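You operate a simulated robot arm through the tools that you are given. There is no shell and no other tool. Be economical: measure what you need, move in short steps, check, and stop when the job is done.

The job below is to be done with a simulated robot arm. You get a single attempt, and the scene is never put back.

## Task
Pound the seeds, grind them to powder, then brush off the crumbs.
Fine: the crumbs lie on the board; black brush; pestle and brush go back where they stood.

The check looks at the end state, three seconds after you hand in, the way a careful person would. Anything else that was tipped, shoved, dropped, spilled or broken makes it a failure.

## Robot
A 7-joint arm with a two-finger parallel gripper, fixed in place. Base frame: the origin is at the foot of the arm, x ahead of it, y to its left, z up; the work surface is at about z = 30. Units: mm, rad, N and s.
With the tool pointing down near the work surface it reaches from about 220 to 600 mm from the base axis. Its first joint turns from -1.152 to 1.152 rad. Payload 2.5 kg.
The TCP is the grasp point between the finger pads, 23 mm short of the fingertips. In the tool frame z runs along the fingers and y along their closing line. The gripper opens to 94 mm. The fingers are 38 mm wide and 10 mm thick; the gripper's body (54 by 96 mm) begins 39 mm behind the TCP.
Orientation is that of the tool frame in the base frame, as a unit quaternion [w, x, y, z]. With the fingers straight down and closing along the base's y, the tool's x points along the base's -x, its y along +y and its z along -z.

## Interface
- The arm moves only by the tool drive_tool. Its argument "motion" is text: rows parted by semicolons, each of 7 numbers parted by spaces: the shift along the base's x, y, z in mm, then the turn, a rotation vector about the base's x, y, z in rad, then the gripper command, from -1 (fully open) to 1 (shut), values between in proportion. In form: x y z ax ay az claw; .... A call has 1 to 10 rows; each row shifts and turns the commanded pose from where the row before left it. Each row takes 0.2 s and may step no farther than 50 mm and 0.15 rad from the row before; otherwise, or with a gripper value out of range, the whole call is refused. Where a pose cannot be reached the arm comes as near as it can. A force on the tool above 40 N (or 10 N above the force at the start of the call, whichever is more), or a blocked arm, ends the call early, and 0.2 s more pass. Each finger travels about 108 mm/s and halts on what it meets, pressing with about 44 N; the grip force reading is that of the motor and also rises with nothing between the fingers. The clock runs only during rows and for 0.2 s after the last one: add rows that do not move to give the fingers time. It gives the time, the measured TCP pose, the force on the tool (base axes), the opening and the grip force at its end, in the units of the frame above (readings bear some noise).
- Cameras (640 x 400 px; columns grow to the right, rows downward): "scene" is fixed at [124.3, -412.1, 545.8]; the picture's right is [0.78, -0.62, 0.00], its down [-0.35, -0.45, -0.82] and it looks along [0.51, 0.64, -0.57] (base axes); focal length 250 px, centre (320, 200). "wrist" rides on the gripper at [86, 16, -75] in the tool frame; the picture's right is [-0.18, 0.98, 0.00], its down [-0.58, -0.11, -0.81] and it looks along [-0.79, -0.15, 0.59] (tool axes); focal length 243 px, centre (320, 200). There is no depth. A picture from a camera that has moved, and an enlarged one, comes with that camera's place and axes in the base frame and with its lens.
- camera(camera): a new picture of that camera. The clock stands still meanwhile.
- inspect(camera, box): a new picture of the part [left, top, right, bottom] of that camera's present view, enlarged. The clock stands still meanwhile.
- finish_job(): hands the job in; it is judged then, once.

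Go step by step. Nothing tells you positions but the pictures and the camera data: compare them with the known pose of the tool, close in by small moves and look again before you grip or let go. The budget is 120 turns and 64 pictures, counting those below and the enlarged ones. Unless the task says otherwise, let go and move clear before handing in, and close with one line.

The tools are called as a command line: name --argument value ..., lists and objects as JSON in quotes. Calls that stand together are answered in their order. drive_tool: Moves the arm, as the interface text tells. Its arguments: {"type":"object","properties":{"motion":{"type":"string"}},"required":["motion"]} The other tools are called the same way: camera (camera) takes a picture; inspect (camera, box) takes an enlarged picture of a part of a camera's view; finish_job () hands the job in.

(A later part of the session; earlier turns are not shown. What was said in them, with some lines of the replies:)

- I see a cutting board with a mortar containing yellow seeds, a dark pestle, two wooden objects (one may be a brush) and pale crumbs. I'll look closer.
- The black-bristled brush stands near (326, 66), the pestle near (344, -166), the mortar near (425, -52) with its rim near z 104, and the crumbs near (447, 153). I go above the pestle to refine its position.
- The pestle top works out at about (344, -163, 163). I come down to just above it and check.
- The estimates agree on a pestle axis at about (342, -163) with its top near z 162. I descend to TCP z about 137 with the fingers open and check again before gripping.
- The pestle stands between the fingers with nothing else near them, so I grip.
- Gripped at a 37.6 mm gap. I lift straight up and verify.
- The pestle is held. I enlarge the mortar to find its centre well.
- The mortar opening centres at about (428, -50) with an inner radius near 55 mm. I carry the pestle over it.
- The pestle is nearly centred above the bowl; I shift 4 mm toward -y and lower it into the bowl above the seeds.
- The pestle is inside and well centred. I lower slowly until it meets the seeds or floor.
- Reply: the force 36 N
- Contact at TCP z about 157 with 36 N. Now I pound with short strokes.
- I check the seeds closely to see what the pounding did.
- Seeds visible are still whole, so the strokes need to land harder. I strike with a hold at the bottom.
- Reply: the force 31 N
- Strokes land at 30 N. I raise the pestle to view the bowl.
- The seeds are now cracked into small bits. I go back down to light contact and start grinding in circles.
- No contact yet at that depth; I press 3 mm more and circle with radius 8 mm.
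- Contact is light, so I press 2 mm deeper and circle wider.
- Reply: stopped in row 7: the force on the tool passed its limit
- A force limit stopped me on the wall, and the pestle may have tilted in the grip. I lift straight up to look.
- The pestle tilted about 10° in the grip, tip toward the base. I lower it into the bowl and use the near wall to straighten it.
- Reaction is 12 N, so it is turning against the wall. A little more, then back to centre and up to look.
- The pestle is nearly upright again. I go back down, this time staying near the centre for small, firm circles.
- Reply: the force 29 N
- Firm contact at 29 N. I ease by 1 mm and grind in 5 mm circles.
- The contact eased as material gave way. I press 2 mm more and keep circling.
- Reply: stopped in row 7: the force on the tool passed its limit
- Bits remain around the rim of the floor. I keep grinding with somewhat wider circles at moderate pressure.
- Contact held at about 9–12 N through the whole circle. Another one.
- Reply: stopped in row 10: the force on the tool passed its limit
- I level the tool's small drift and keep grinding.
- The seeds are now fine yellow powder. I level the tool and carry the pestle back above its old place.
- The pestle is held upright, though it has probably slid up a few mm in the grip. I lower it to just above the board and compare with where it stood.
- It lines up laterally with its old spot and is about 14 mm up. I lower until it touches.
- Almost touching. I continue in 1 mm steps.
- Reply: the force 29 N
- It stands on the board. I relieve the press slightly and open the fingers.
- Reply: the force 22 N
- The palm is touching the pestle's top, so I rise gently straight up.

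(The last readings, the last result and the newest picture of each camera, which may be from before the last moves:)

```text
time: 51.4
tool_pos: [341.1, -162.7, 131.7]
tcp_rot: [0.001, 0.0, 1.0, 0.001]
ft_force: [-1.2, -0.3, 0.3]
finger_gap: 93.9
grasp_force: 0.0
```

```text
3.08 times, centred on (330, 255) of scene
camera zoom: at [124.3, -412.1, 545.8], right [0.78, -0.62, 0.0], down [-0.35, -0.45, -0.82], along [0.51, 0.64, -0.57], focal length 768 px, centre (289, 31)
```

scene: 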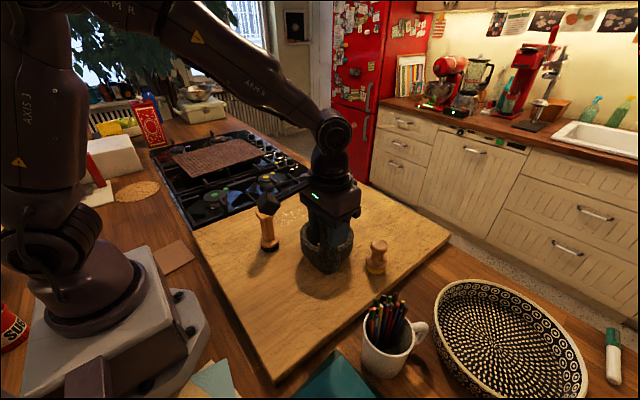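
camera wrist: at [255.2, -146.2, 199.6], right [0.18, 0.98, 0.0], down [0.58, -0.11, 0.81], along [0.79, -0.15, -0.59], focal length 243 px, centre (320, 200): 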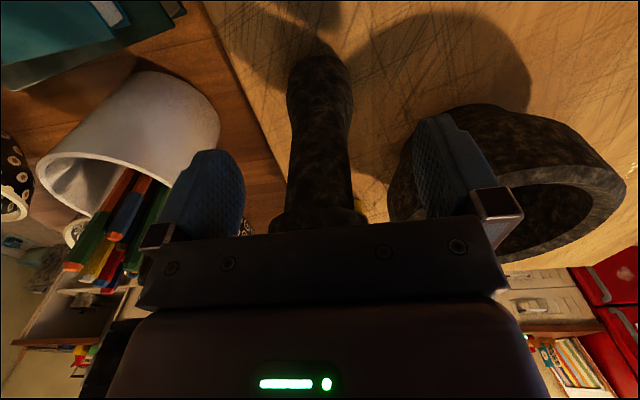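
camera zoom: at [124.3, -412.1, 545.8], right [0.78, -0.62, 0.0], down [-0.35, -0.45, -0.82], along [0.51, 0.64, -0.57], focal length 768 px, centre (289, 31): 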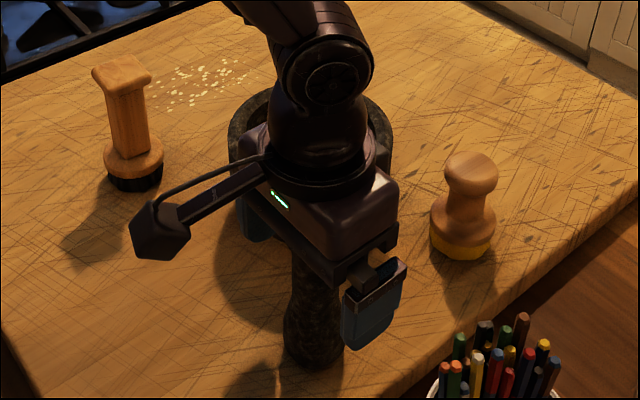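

The pestle stands free. I rise well clear and head to a hover by the black brush, with the camera arm kept high.

drive_tool --motion "0 0 20 0 0 0 -1; 0 0 40 0 0 0 -1; 0 0 40 0 0 0 -1; 0 0 40 0 0 0 -1; 0 45 10 0 0 0 -1; -5 45 0 0 0 0 -1; -5 45 0 0 0 0 -1; -5 45 0 0 0 0 -1; 0 45 0 0 0 0 -1; 0 0 0 0 0 0 -1"

camera --camera "wrist"

camera --camera "scene"

```text
time: 53.6
tool_pos: [326.6, 62.5, 280.9]
tcp_rot: [0.001, 0.0, 1.0, -0.001]
ft_force: [-0.2, 0.8, -0.2]
finger_gap: 93.7
grasp_force: 0.0
```

```text
22 pictures are left
camera wrist: at [239.8, 78.3, 355.0], right [0.18, 0.98, 0.0], down [0.58, -0.11, 0.81], along [0.79, -0.15, -0.59], focal length 243 px, centre (320, 200)
```

wrist: 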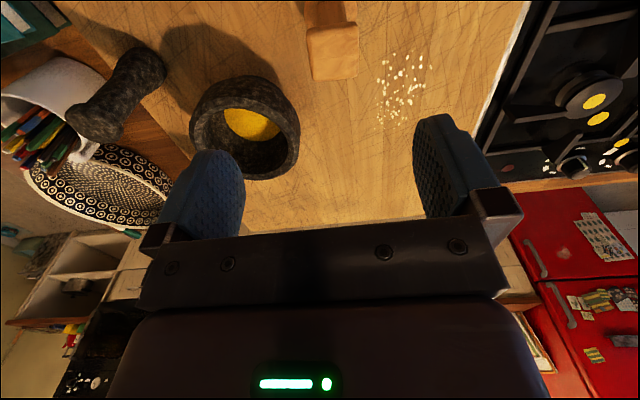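

```text
21 pictures are left
```

scene: 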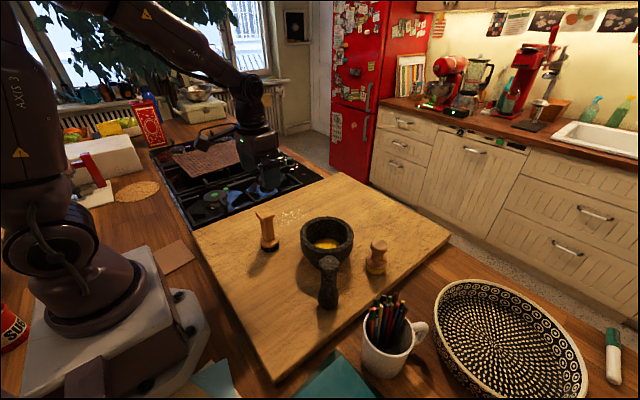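

The pestle stands as it did. The brush top comes out near (328, 71, 148); I go lower to see its orientation.

drive_tool --motion "1 5 -40 0 0 0 -1; 0 3 -40 0 0 0 -1; 0 0 0 0 0 0 -1; 0 0 0 0 0 0 -1"

camera --camera "wrist"

inspect --camera "scene" --box '[220, 180, 340, 260]'

```text
time: 54.6
tool_pos: [327.2, 69.4, 201.0]
tcp_rot: [0.0, 0.0, 1.0, 0.0]
ft_force: [0.2, -0.2, -0.5]
finger_gap: 93.7
grasp_force: 0.0
```

```text
20 pictures are left
camera wrist: at [240.0, 85.4, 274.7], right [0.18, 0.98, 0.0], down [0.58, -0.11, 0.81], along [0.79, -0.15, -0.59], focal length 243 px, centre (320, 200)
```

wrist: 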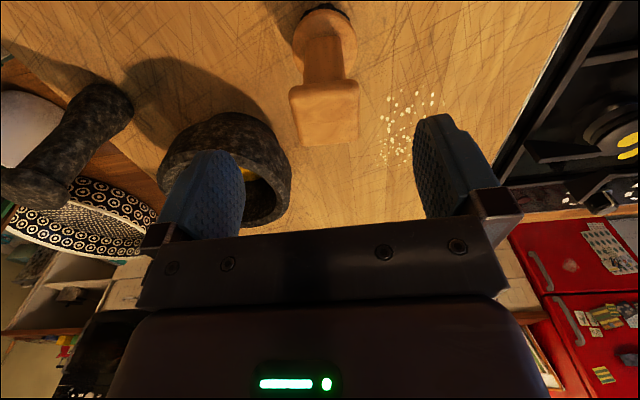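

```text
5.00 times, centred on (280, 220) of scene
camera zoom: at [124.3, -412.1, 545.8], right [0.78, -0.62, 0.0], down [-0.35, -0.45, -0.82], along [0.51, 0.64, -0.57], focal length 1248 px, centre (520, 100)
```

zoom: 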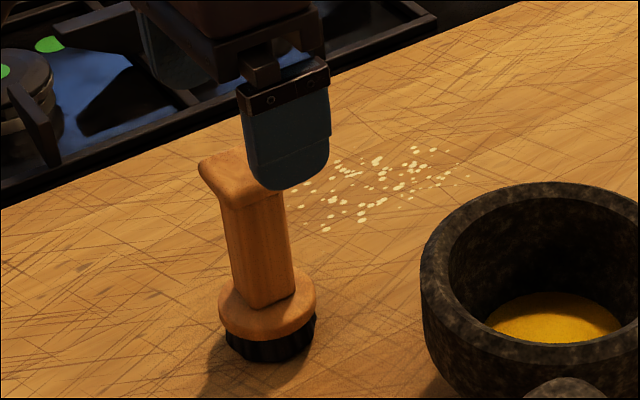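

The brush is square to the fingers with its centre near (326, 72). I descend around the handle.

drive_tool --motion "-0.7 3 -30 0 0 0 -1; 0 0 -30 0 0 0 -1; 0 0 -20 0 0 0 -1; 0 0 0 0 0 0 -1; 0 0 0 0 0 0 -1"

camera --camera "wrist"

inspect --camera "scene" --box '[220, 180, 340, 260]'

```text
time: 55.8
tool_pos: [326.6, 72.1, 121.7]
tcp_rot: [0.001, 0.0, 1.0, -0.001]
ft_force: [0.2, -0.1, 0.3]
finger_gap: 93.8
grasp_force: 0.0
```

```text
18 pictures are left
camera wrist: at [240.2, 87.7, 196.0], right [0.18, 0.98, 0.0], down [0.58, -0.11, 0.81], along [0.79, -0.15, -0.59], focal length 243 px, centre (320, 200)
```

wrist: 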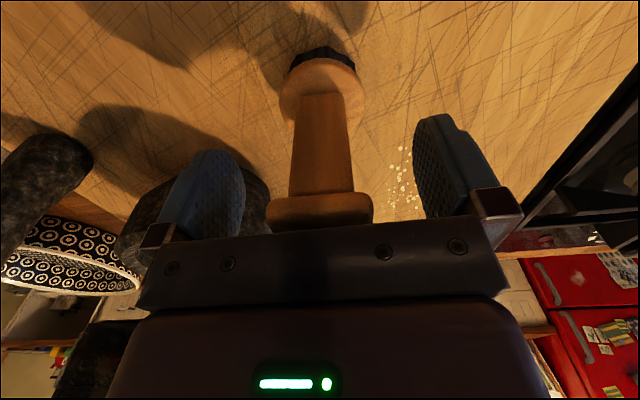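

```text
5.00 times, centred on (280, 220) of scene
camera zoom: at [124.3, -412.1, 545.8], right [0.78, -0.62, 0.0], down [-0.35, -0.45, -0.82], along [0.51, 0.64, -0.57], focal length 1248 px, centre (520, 100)
```

zoom: 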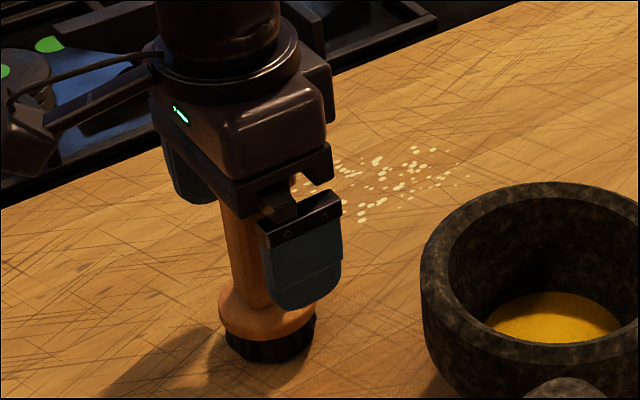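

The handle is centred between the fingers. I grip and lift a little.

drive_tool --motion "0 0 0 0 0 0 1; 0 0 0 0 0 0 1; 0 0 0 0 0 0 1; 0 0 0 0 0 0 1"

drive_tool --motion "0 0 20 0 0 0 1; 0 0 30 0 0 0 1; 0 0 0 0 0 0 1; 0 0 0 0 0 0 1"

camera --camera "wrist"

```text
time: 56.8
tool_pos: [326.7, 71.4, 121.6]
tcp_rot: [0.001, 0.0, 1.0, 0.0]
ft_force: [-0.2, 0.3, 0.6]
finger_gap: 39.1
grasp_force: 43.9
```

```text
time: 57.8
tool_pos: [327.9, 71.6, 171.2]
tcp_rot: [0.001, 0.001, 1.0, 0.0]
ft_force: [-0.7, -0.4, -1.2]
finger_gap: 39.0
grasp_force: 43.9
```

```text
16 pictures are left
camera wrist: at [240.5, 88.5, 246.9], right [0.18, 0.98, 0.0], down [0.58, -0.11, 0.81], along [0.79, -0.15, -0.59], focal length 243 px, centre (320, 200)
```

wrist: 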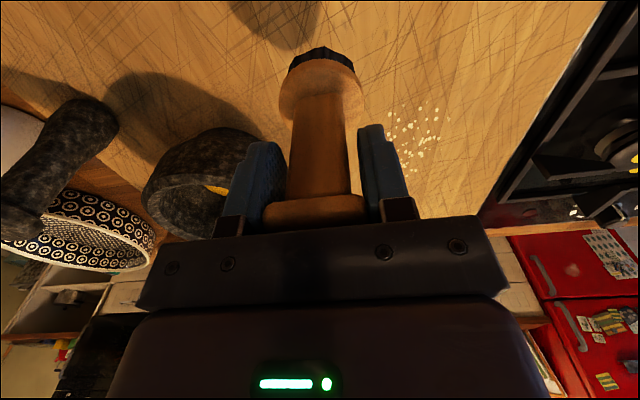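

The brush is held. Crumbs span x about 393–505 and y about 120–185; I go beside them and lower the bristles to the board.

drive_tool --motion "34 17 0 0 0 0 1; 34 17 0 0 0 0 1; 0 0 -25 0 0 0 1; 0 0 -20 0 0 0 1; 0 0 -4 0 0 0 1; 0 0 -1 0 0 0 1; 0 0 0 0 0 0 1"

```text
time: 59.4
tool_pos: [395.4, 107.2, 120.2]
tcp_rot: [0.001, 0.0, 1.0, 0.0]
ft_force: [0.3, 0.4, -0.1]
finger_gap: 39.0
grasp_force: 43.7
```

I press 1 mm and make the first stroke toward +y at x of about 395.

drive_tool --motion "0 0 -1 0 0 0 1; 0 12 0 0 0 0 1; 0 15 0 0 0 0 1; 0 15 0 0 0 0 1; 0 15 0 0 0 0 1; 0 15 0 0 0 0 1; 0 15 0 0 0 0 1; 0 10 0 0 0 0 1; 0 0 0 0 0 0 1"

inspect --camera "scene" --box '[220, 170, 340, 260]'

```text
time: 61.4
tool_pos: [397.4, 204.7, 119.9]
tcp_rot: [0.002, 0.001, 1.0, 0.0]
ft_force: [-0.4, -11.8, 25.5]
finger_gap: 39.5
grasp_force: 44.2
```

```text
4.44 times, centred on (280, 215) of scene
camera zoom: at [124.1, -412.2, 545.8], right [0.78, -0.62, 0.0], down [-0.35, -0.45, -0.82], along [0.51, 0.64, -0.57], focal length 1109 px, centre (498, 133)
```

zoom: 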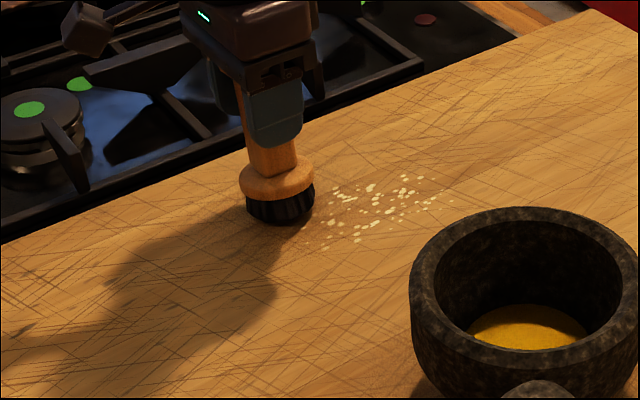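

The crumbs under the stroke are gone. I step over 22 mm and sweep back, with a touch less pressure.

drive_tool --motion "11 0 0.4 0 0 0 1; 11 0 0 0 0 0 1; 0 -15 0 0 0 0 1; 0 -15 0 0 0 0 1; 0 -15 0 0 0 0 1; 0 -15 0 0 0 0 1; 0 -15 0 0 0 0 1; 0 -15 0 0 0 0 1; 0 -5 0 0 0 0 1; 0 0 0 0 0 0 1"

drive_tool --motion "11 0 0 0 0 0 1; 11 0 0 0 0 0 1; 0 15 0 0 0 0 1; 0 15 0 0 0 0 1; 0 15 0 0 0 0 1; 0 15 0 0 0 0 1; 0 15 0 0 0 0 1; 0 15 0 0 0 0 1; 0 5 0 0 0 0 1; 0 0 0 0 0 0 1"

inspect --camera "scene" --box '[220, 170, 340, 260]'

```text
time: 63.6
tool_pos: [417.0, 108.1, 119.7]
tcp_rot: [0.0, 0.0, 1.0, -0.001]
ft_force: [-0.6, 0.8, -0.3]
finger_gap: 39.0
grasp_force: 43.3
```

```text
time: 65.8
tool_pos: [439.9, 205.5, 120.7]
tcp_rot: [0.001, 0.0, 1.0, 0.0]
ft_force: [-0.1, -0.7, -1.0]
finger_gap: 39.4
grasp_force: 44.2
```

```text
4.44 times, centred on (280, 215) of scene
camera zoom: at [124.3, -412.1, 545.8], right [0.78, -0.62, 0.0], down [-0.35, -0.45, -0.82], along [0.51, 0.64, -0.57], focal length 1109 px, centre (498, 133)
```

zoom: 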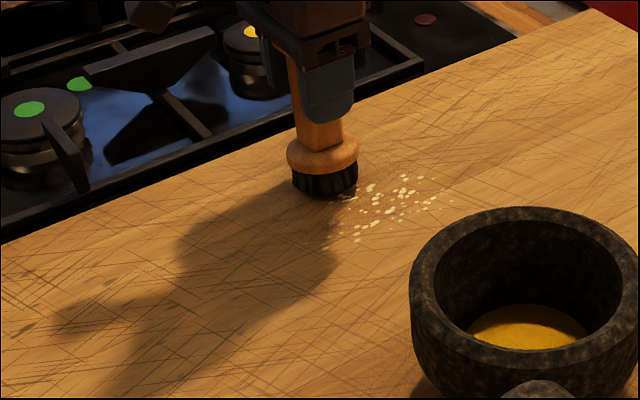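

Contact faded in those lanes, so some crumbs remain. I press 1.2 mm more and repeat.

drive_tool --motion "0 0 -1.2 0 0 0 1; 0 -15 0 0 0 0 1; 0 -15 0 0 0 0 1; 0 -15 0 0 0 0 1; 0 -15 0 0 0 0 1; 0 -15 0 0 0 0 1; 0 -15 0 0 0 0 1; 0 -5 0 0 0 0 1; 0 0 0 0 0 0 1"

```text
time: 67.8
tool_pos: [438.5, 108.7, 119.4]
tcp_rot: [0.0, 0.0, 1.0, 0.0]
ft_force: [0.0, 0.6, -0.8]
finger_gap: 39.2
grasp_force: 44.1
```

Still no contact at this end; the brush may have slid up slightly. I press further to find contact.

drive_tool --motion "0 0 -0.7 0 0 0 1; 0 0 -0.7 0 0 0 1; 0 0 0 0 0 0 1"

```text
time: 68.6
tool_pos: [439.6, 107.6, 119.1]
tcp_rot: [0.001, 0.0, 1.0, 0.0]
ft_force: [-3.4, -1.4, 7.8]
finger_gap: 39.0
grasp_force: 43.6
```

Contact at 8 N. I sweep this lane upward, then the next one back.

drive_tool --motion "0 15 -0.4 0 0 0 1; 0 15 0 0 0 0 1; 0 15 0 0 0 0 1; 0 15 0 0 0 0 1; 0 15 0 0 0 0 1; 0 15 0 0 0 0 1; 0 5 0 0 0 0 1; 0 0 0 0 0 0 1"

drive_tool --motion "11 0 0 0 0 0 1; 11 0 0 0 0 0 1; 0 -15 0 0 0 0 1; 0 -15 0 0 0 0 1; 0 -15 0 0 0 0 1; 0 -15 0 0 0 0 1; 0 -15 0 0 0 0 1; 0 -15 0 0 0 0 1; 0 -5 0 0 0 0 1; 0 0 0 0 0 0 1"

inspect --camera "scene" --box '[220, 170, 340, 260]'

```text
time: 70.4
tool_pos: [439.4, 204.0, 117.9]
tcp_rot: [0.002, 0.001, 1.0, 0.0]
ft_force: [-1.4, -4.4, 12.5]
finger_gap: 39.2
grasp_force: 44.5
```

```text
time: 72.6
tool_pos: [461.0, 108.7, 119.1]
tcp_rot: [0.001, 0.0, 1.0, 0.0]
ft_force: [0.0, 0.3, -0.7]
finger_gap: 38.7
grasp_force: 43.7
```

```text
4.44 times, centred on (280, 215) of scene
camera zoom: at [124.3, -412.1, 545.8], right [0.78, -0.62, 0.0], down [-0.35, -0.45, -0.82], along [0.51, 0.64, -0.57], focal length 1109 px, centre (498, 133)
```

zoom: 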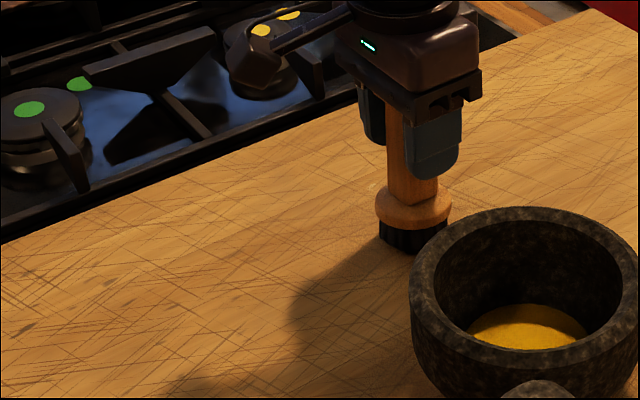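

Almost everything is gone; the far end may still hold some. I sweep two more lanes at x of about 483 and 503.

drive_tool --motion "11 0 0 0 0 0 1; 11 0 -0.7 0 0 0 1; 0 15 -0.5 0 0 0 1; 0 15 0 0 0 0 1; 0 15 0 0 0 0 1; 0 15 0 0 0 0 1; 0 15 0 0 0 0 1; 0 15 0 0 0 0 1; 0 5 0 0 0 0 1; 0 0 0 0 0 0 1"

drive_tool --motion "10 0 0 0 0 0 1; 10 0 0 0 0 0 1; 0 -15 0 0 0 0 1; 0 -15 0 0 0 0 1; 0 -15 0 0 0 0 1; 0 -15 0 0 0 0 1; 0 -15 0 0 0 0 1; 0 -15 0 0 0 0 1; 0 -5 0 0 0 0 1; 0 0 0 0 0 0 1"

```text
time: 74.8
tool_pos: [482.7, 204.5, 117.2]
tcp_rot: [0.001, -0.001, 1.0, 0.0]
ft_force: [0.2, -1.4, 2.7]
finger_gap: 38.9
grasp_force: 44.1
```

```text
time: 77.0
tool_pos: [503.1, 107.6, 116.9]
tcp_rot: [0.001, 0.0, 1.0, 0.0]
ft_force: [0.0, -0.3, -0.7]
finger_gap: 38.9
grasp_force: 44.2
```

Now I lift and return above the brush's place, then inspect the board.

drive_tool --motion "0 0 25 0 0 0 1; 0 0 35 0 0 0 1; -44 -9 0 0 0 0 1; -44 -9 0 0 0 0 1; -44 -9 0 0 0 0 1; -44 -8.5 0 0 0 0 1; 0 0 0 0 0 0 1; 0 0 0 0 0 0 1"

camera --camera "wrist"

inspect --camera "scene" --box '[220, 170, 370, 270]'

```text
time: 78.8
tool_pos: [326.2, 74.8, 174.8]
tcp_rot: [0.001, 0.0, 1.0, 0.0]
ft_force: [-0.2, -0.5, -0.2]
finger_gap: 38.7
grasp_force: 43.9
```

```text
12 pictures are left
camera wrist: at [239.3, 90.3, 249.7], right [0.18, 0.98, 0.0], down [0.58, -0.11, 0.81], along [0.79, -0.15, -0.59], focal length 243 px, centre (320, 200)
```

wrist: 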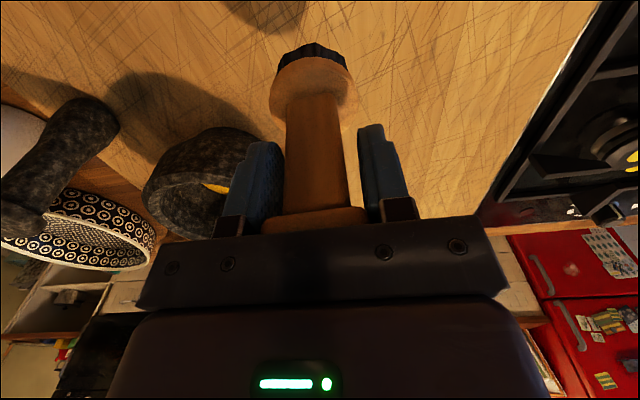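

```text
4.00 times, centred on (295, 220) of scene
camera zoom: at [124.2, -412.1, 545.8], right [0.78, -0.62, 0.0], down [-0.35, -0.45, -0.82], along [0.51, 0.64, -0.57], focal length 998 px, centre (420, 120)
```

zoom: 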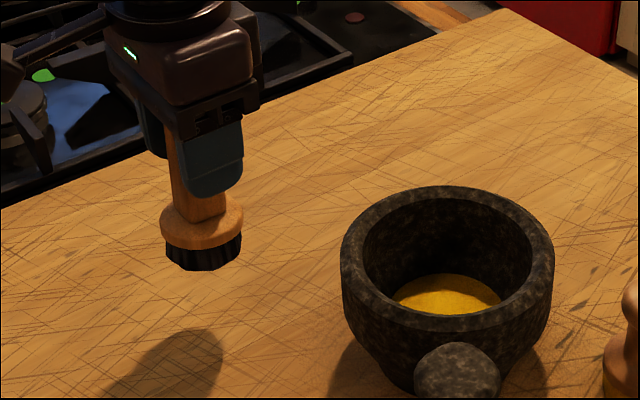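

The board is clean and nothing else moved. The brush leans about 5° toward -y in the grip, so I tilt the tool to bring it upright and check.

drive_tool --motion "1 -2 -10 0.085 0 0 1; 0 0 -20 0 0 0 1; 0 0 -15 0 0 0 1; 0 0 0 0 0 0 1; 0 0 0 0 0 0 1"

inspect --camera "scene" --box '[220, 180, 340, 260]'

camera --camera "wrist"

```text
time: 80.0
tool_pos: [329.4, 72.0, 131.1]
tcp_rot: [0.001, 0.0, 0.999, 0.043]
ft_force: [0.0, 0.5, -0.3]
finger_gap: 38.8
grasp_force: 44.5
```

```text
5.00 times, centred on (280, 220) of scene
camera zoom: at [124.3, -412.1, 545.8], right [0.78, -0.62, 0.0], down [-0.35, -0.45, -0.82], along [0.51, 0.64, -0.57], focal length 1248 px, centre (520, 100)
```

zoom: 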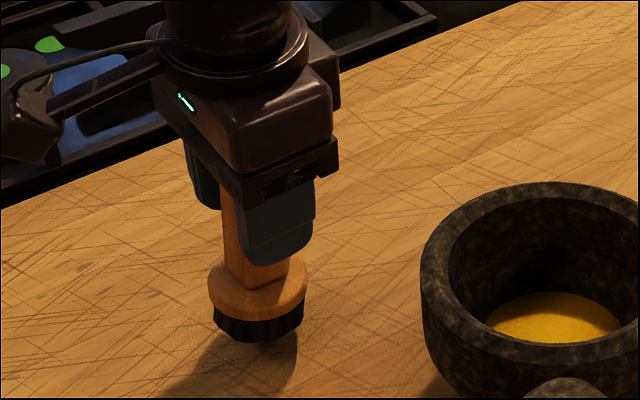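

```text
9 pictures are left
camera wrist: at [241.6, 81.7, 207.2], right [0.18, 0.98, 0.08], down [0.58, -0.18, 0.8], along [0.79, -0.1, -0.6], focal length 243 px, centre (320, 200)
```

wrist: 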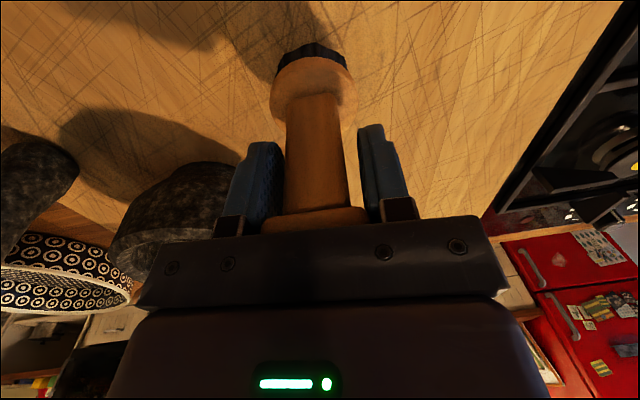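

Compared with its first picture, the base is about 4 mm short in x and 2–3 mm too far in y. I correct with a small tilt about y and a shift, then look again.

drive_tool --motion "0 -2.5 0 0 -0.05 0 1; 0 0 -8 0 0 0 1; 0 0 0 0 0 0 1; 0 0 0 0 0 0 1"

inspect --camera "scene" --box '[220, 180, 340, 260]'

```text
time: 81.0
tool_pos: [329.0, 69.1, 123.2]
tcp_rot: [0.026, -0.001, 0.999, 0.043]
ft_force: [-0.4, 0.0, -0.6]
finger_gap: 39.0
grasp_force: 44.0
```

```text
5.00 times, centred on (280, 220) of scene
camera zoom: at [124.3, -412.1, 545.8], right [0.78, -0.62, 0.0], down [-0.35, -0.45, -0.82], along [0.51, 0.64, -0.57], focal length 1248 px, centre (520, 100)
```

zoom: 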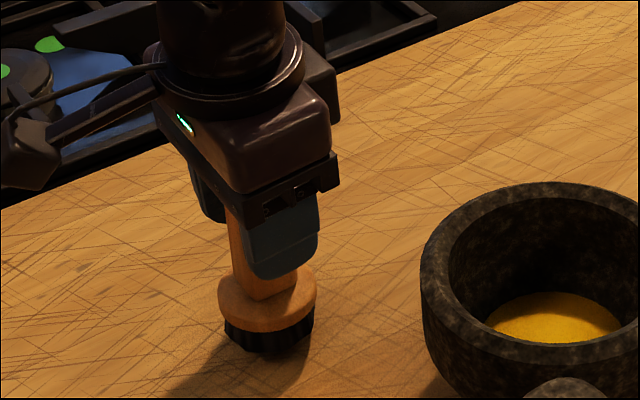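

The base now lines up with its first place. I lower to contact.

drive_tool --motion "0 0 -3 0 0 0 1; 0 0 -1 0 0 0 1; 0 0 -1 0 0 0 1; 0 0 0 0 0 0 1"

```text
time: 82.0
tool_pos: [327.7, 67.7, 119.9]
tcp_rot: [0.026, -0.001, 0.999, 0.042]
ft_force: [0.2, 1.4, 0.0]
finger_gap: 38.9
grasp_force: 44.3
```

drive_tool --motion "0 0 -1 0 0 0 1; 0 0 -0.7 0 0 0 1; 0 0 0 0 0 0 1"

```text
time: 82.8
tool_pos: [329.8, 69.3, 116.8]
tcp_rot: [0.027, -0.001, 0.999, 0.042]
ft_force: [-1.6, -0.6, 4.6]
finger_gap: 38.8
grasp_force: 44.1
```

Light contact at 5 N. I open the fingers.

drive_tool --motion "0 0 -0.3 0 0 0 1; 0 0 0 0 0 0 0.1; 0 0 0 0 0 0 -0.6; 0 0 0 0 0 0 -1; 0 0 0 0 0 0 -1; 0 0 0 0 0 0 -1"

inspect --camera "scene" --box '[220, 180, 340, 260]'

camera --camera "wrist"

```text
time: 84.2
tool_pos: [328.4, 68.6, 115.9]
tcp_rot: [0.026, -0.001, 0.999, 0.042]
ft_force: [-0.2, -0.3, -0.1]
finger_gap: 94.3
grasp_force: 0.0
```

```text
5.00 times, centred on (280, 220) of scene
camera zoom: at [124.3, -412.1, 545.8], right [0.78, -0.62, 0.0], down [-0.35, -0.45, -0.82], along [0.51, 0.64, -0.57], focal length 1248 px, centre (520, 100)
```

zoom: 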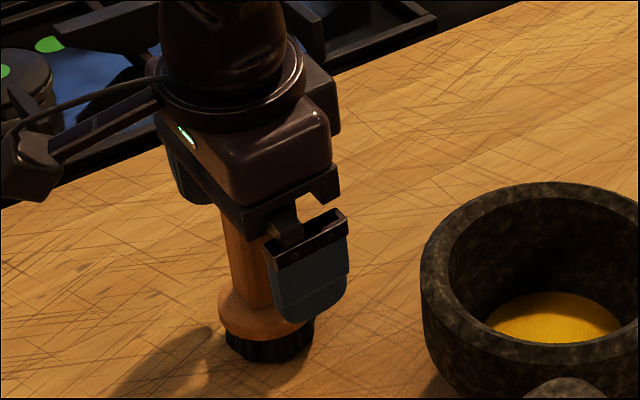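

```text
6 pictures are left
camera wrist: at [237.9, 79.3, 187.9], right [0.18, 0.98, 0.09], down [0.54, -0.18, 0.82], along [0.82, -0.1, -0.56], focal length 243 px, centre (320, 200)
```

wrist: 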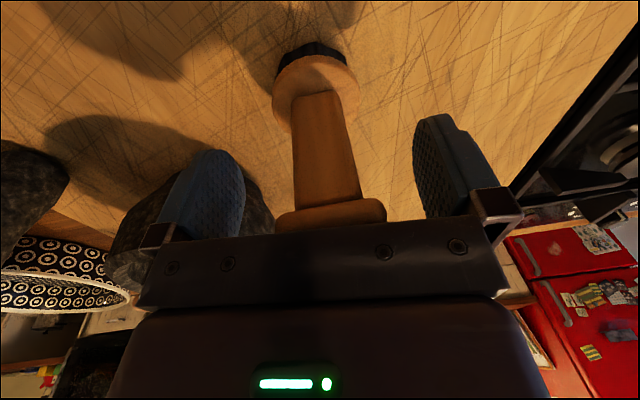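

The brush stands upright in its place. I rise straight up, level the tool, and take a final look.

drive_tool --motion "0 0 15 0 0 0 -1; 0 0 30 0 0 0 -1; 0 0 40 0 0 0 -1; 0 0 40 -0.085 0.05 0 -1; 0 0 40 0 0 0 -1; 0 0 40 0 0 0 -1; 0 0 0 0 0 0 -1"

camera --camera "scene"

inspect --camera "scene" --box '[230, 190, 410, 320]'

camera --camera "wrist"

```text
time: 85.8
tool_pos: [328.8, 68.0, 323.4]
tcp_rot: [0.002, 0.0, 1.0, 0.0]
ft_force: [0.7, 0.3, -0.6]
finger_gap: 94.0
grasp_force: 0.1
```

```text
5 pictures are left
```

scene: 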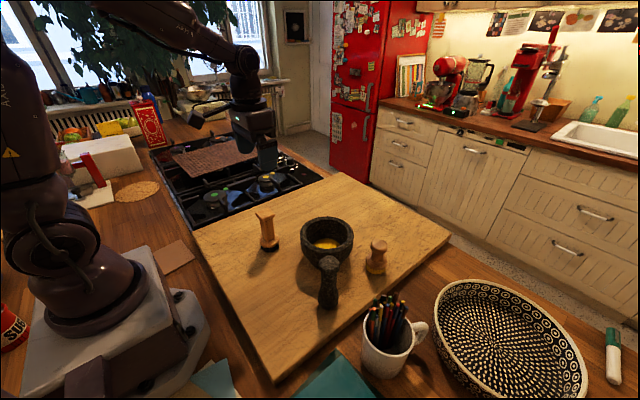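

```text
3.08 times, centred on (320, 255) of scene
camera zoom: at [124.2, -412.1, 545.8], right [0.78, -0.62, 0.0], down [-0.35, -0.45, -0.82], along [0.51, 0.64, -0.57], focal length 768 px, centre (320, 31)
```

zoom: 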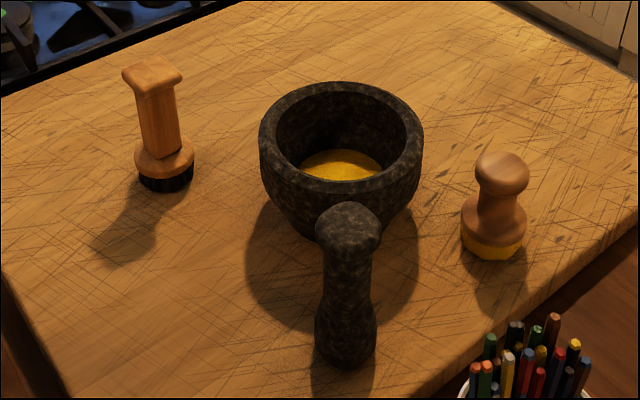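

```text
3 pictures are left
camera wrist: at [241.6, 84.3, 397.5], right [0.18, 0.98, 0.0], down [0.58, -0.11, 0.81], along [0.79, -0.15, -0.59], focal length 243 px, centre (320, 200)
```

wrist: 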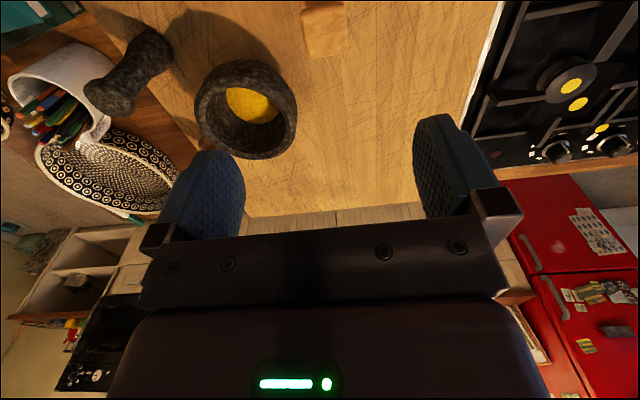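

The seeds are powder, the board is clean, and the pestle and black brush stand where they started. I hand the job in.

finish_job

```text
The job is handed in.
```

The seeds are pounded and ground to powder, the crumbs are brushed off the board, and the pestle and black brush are back in place to within a few millimetres.
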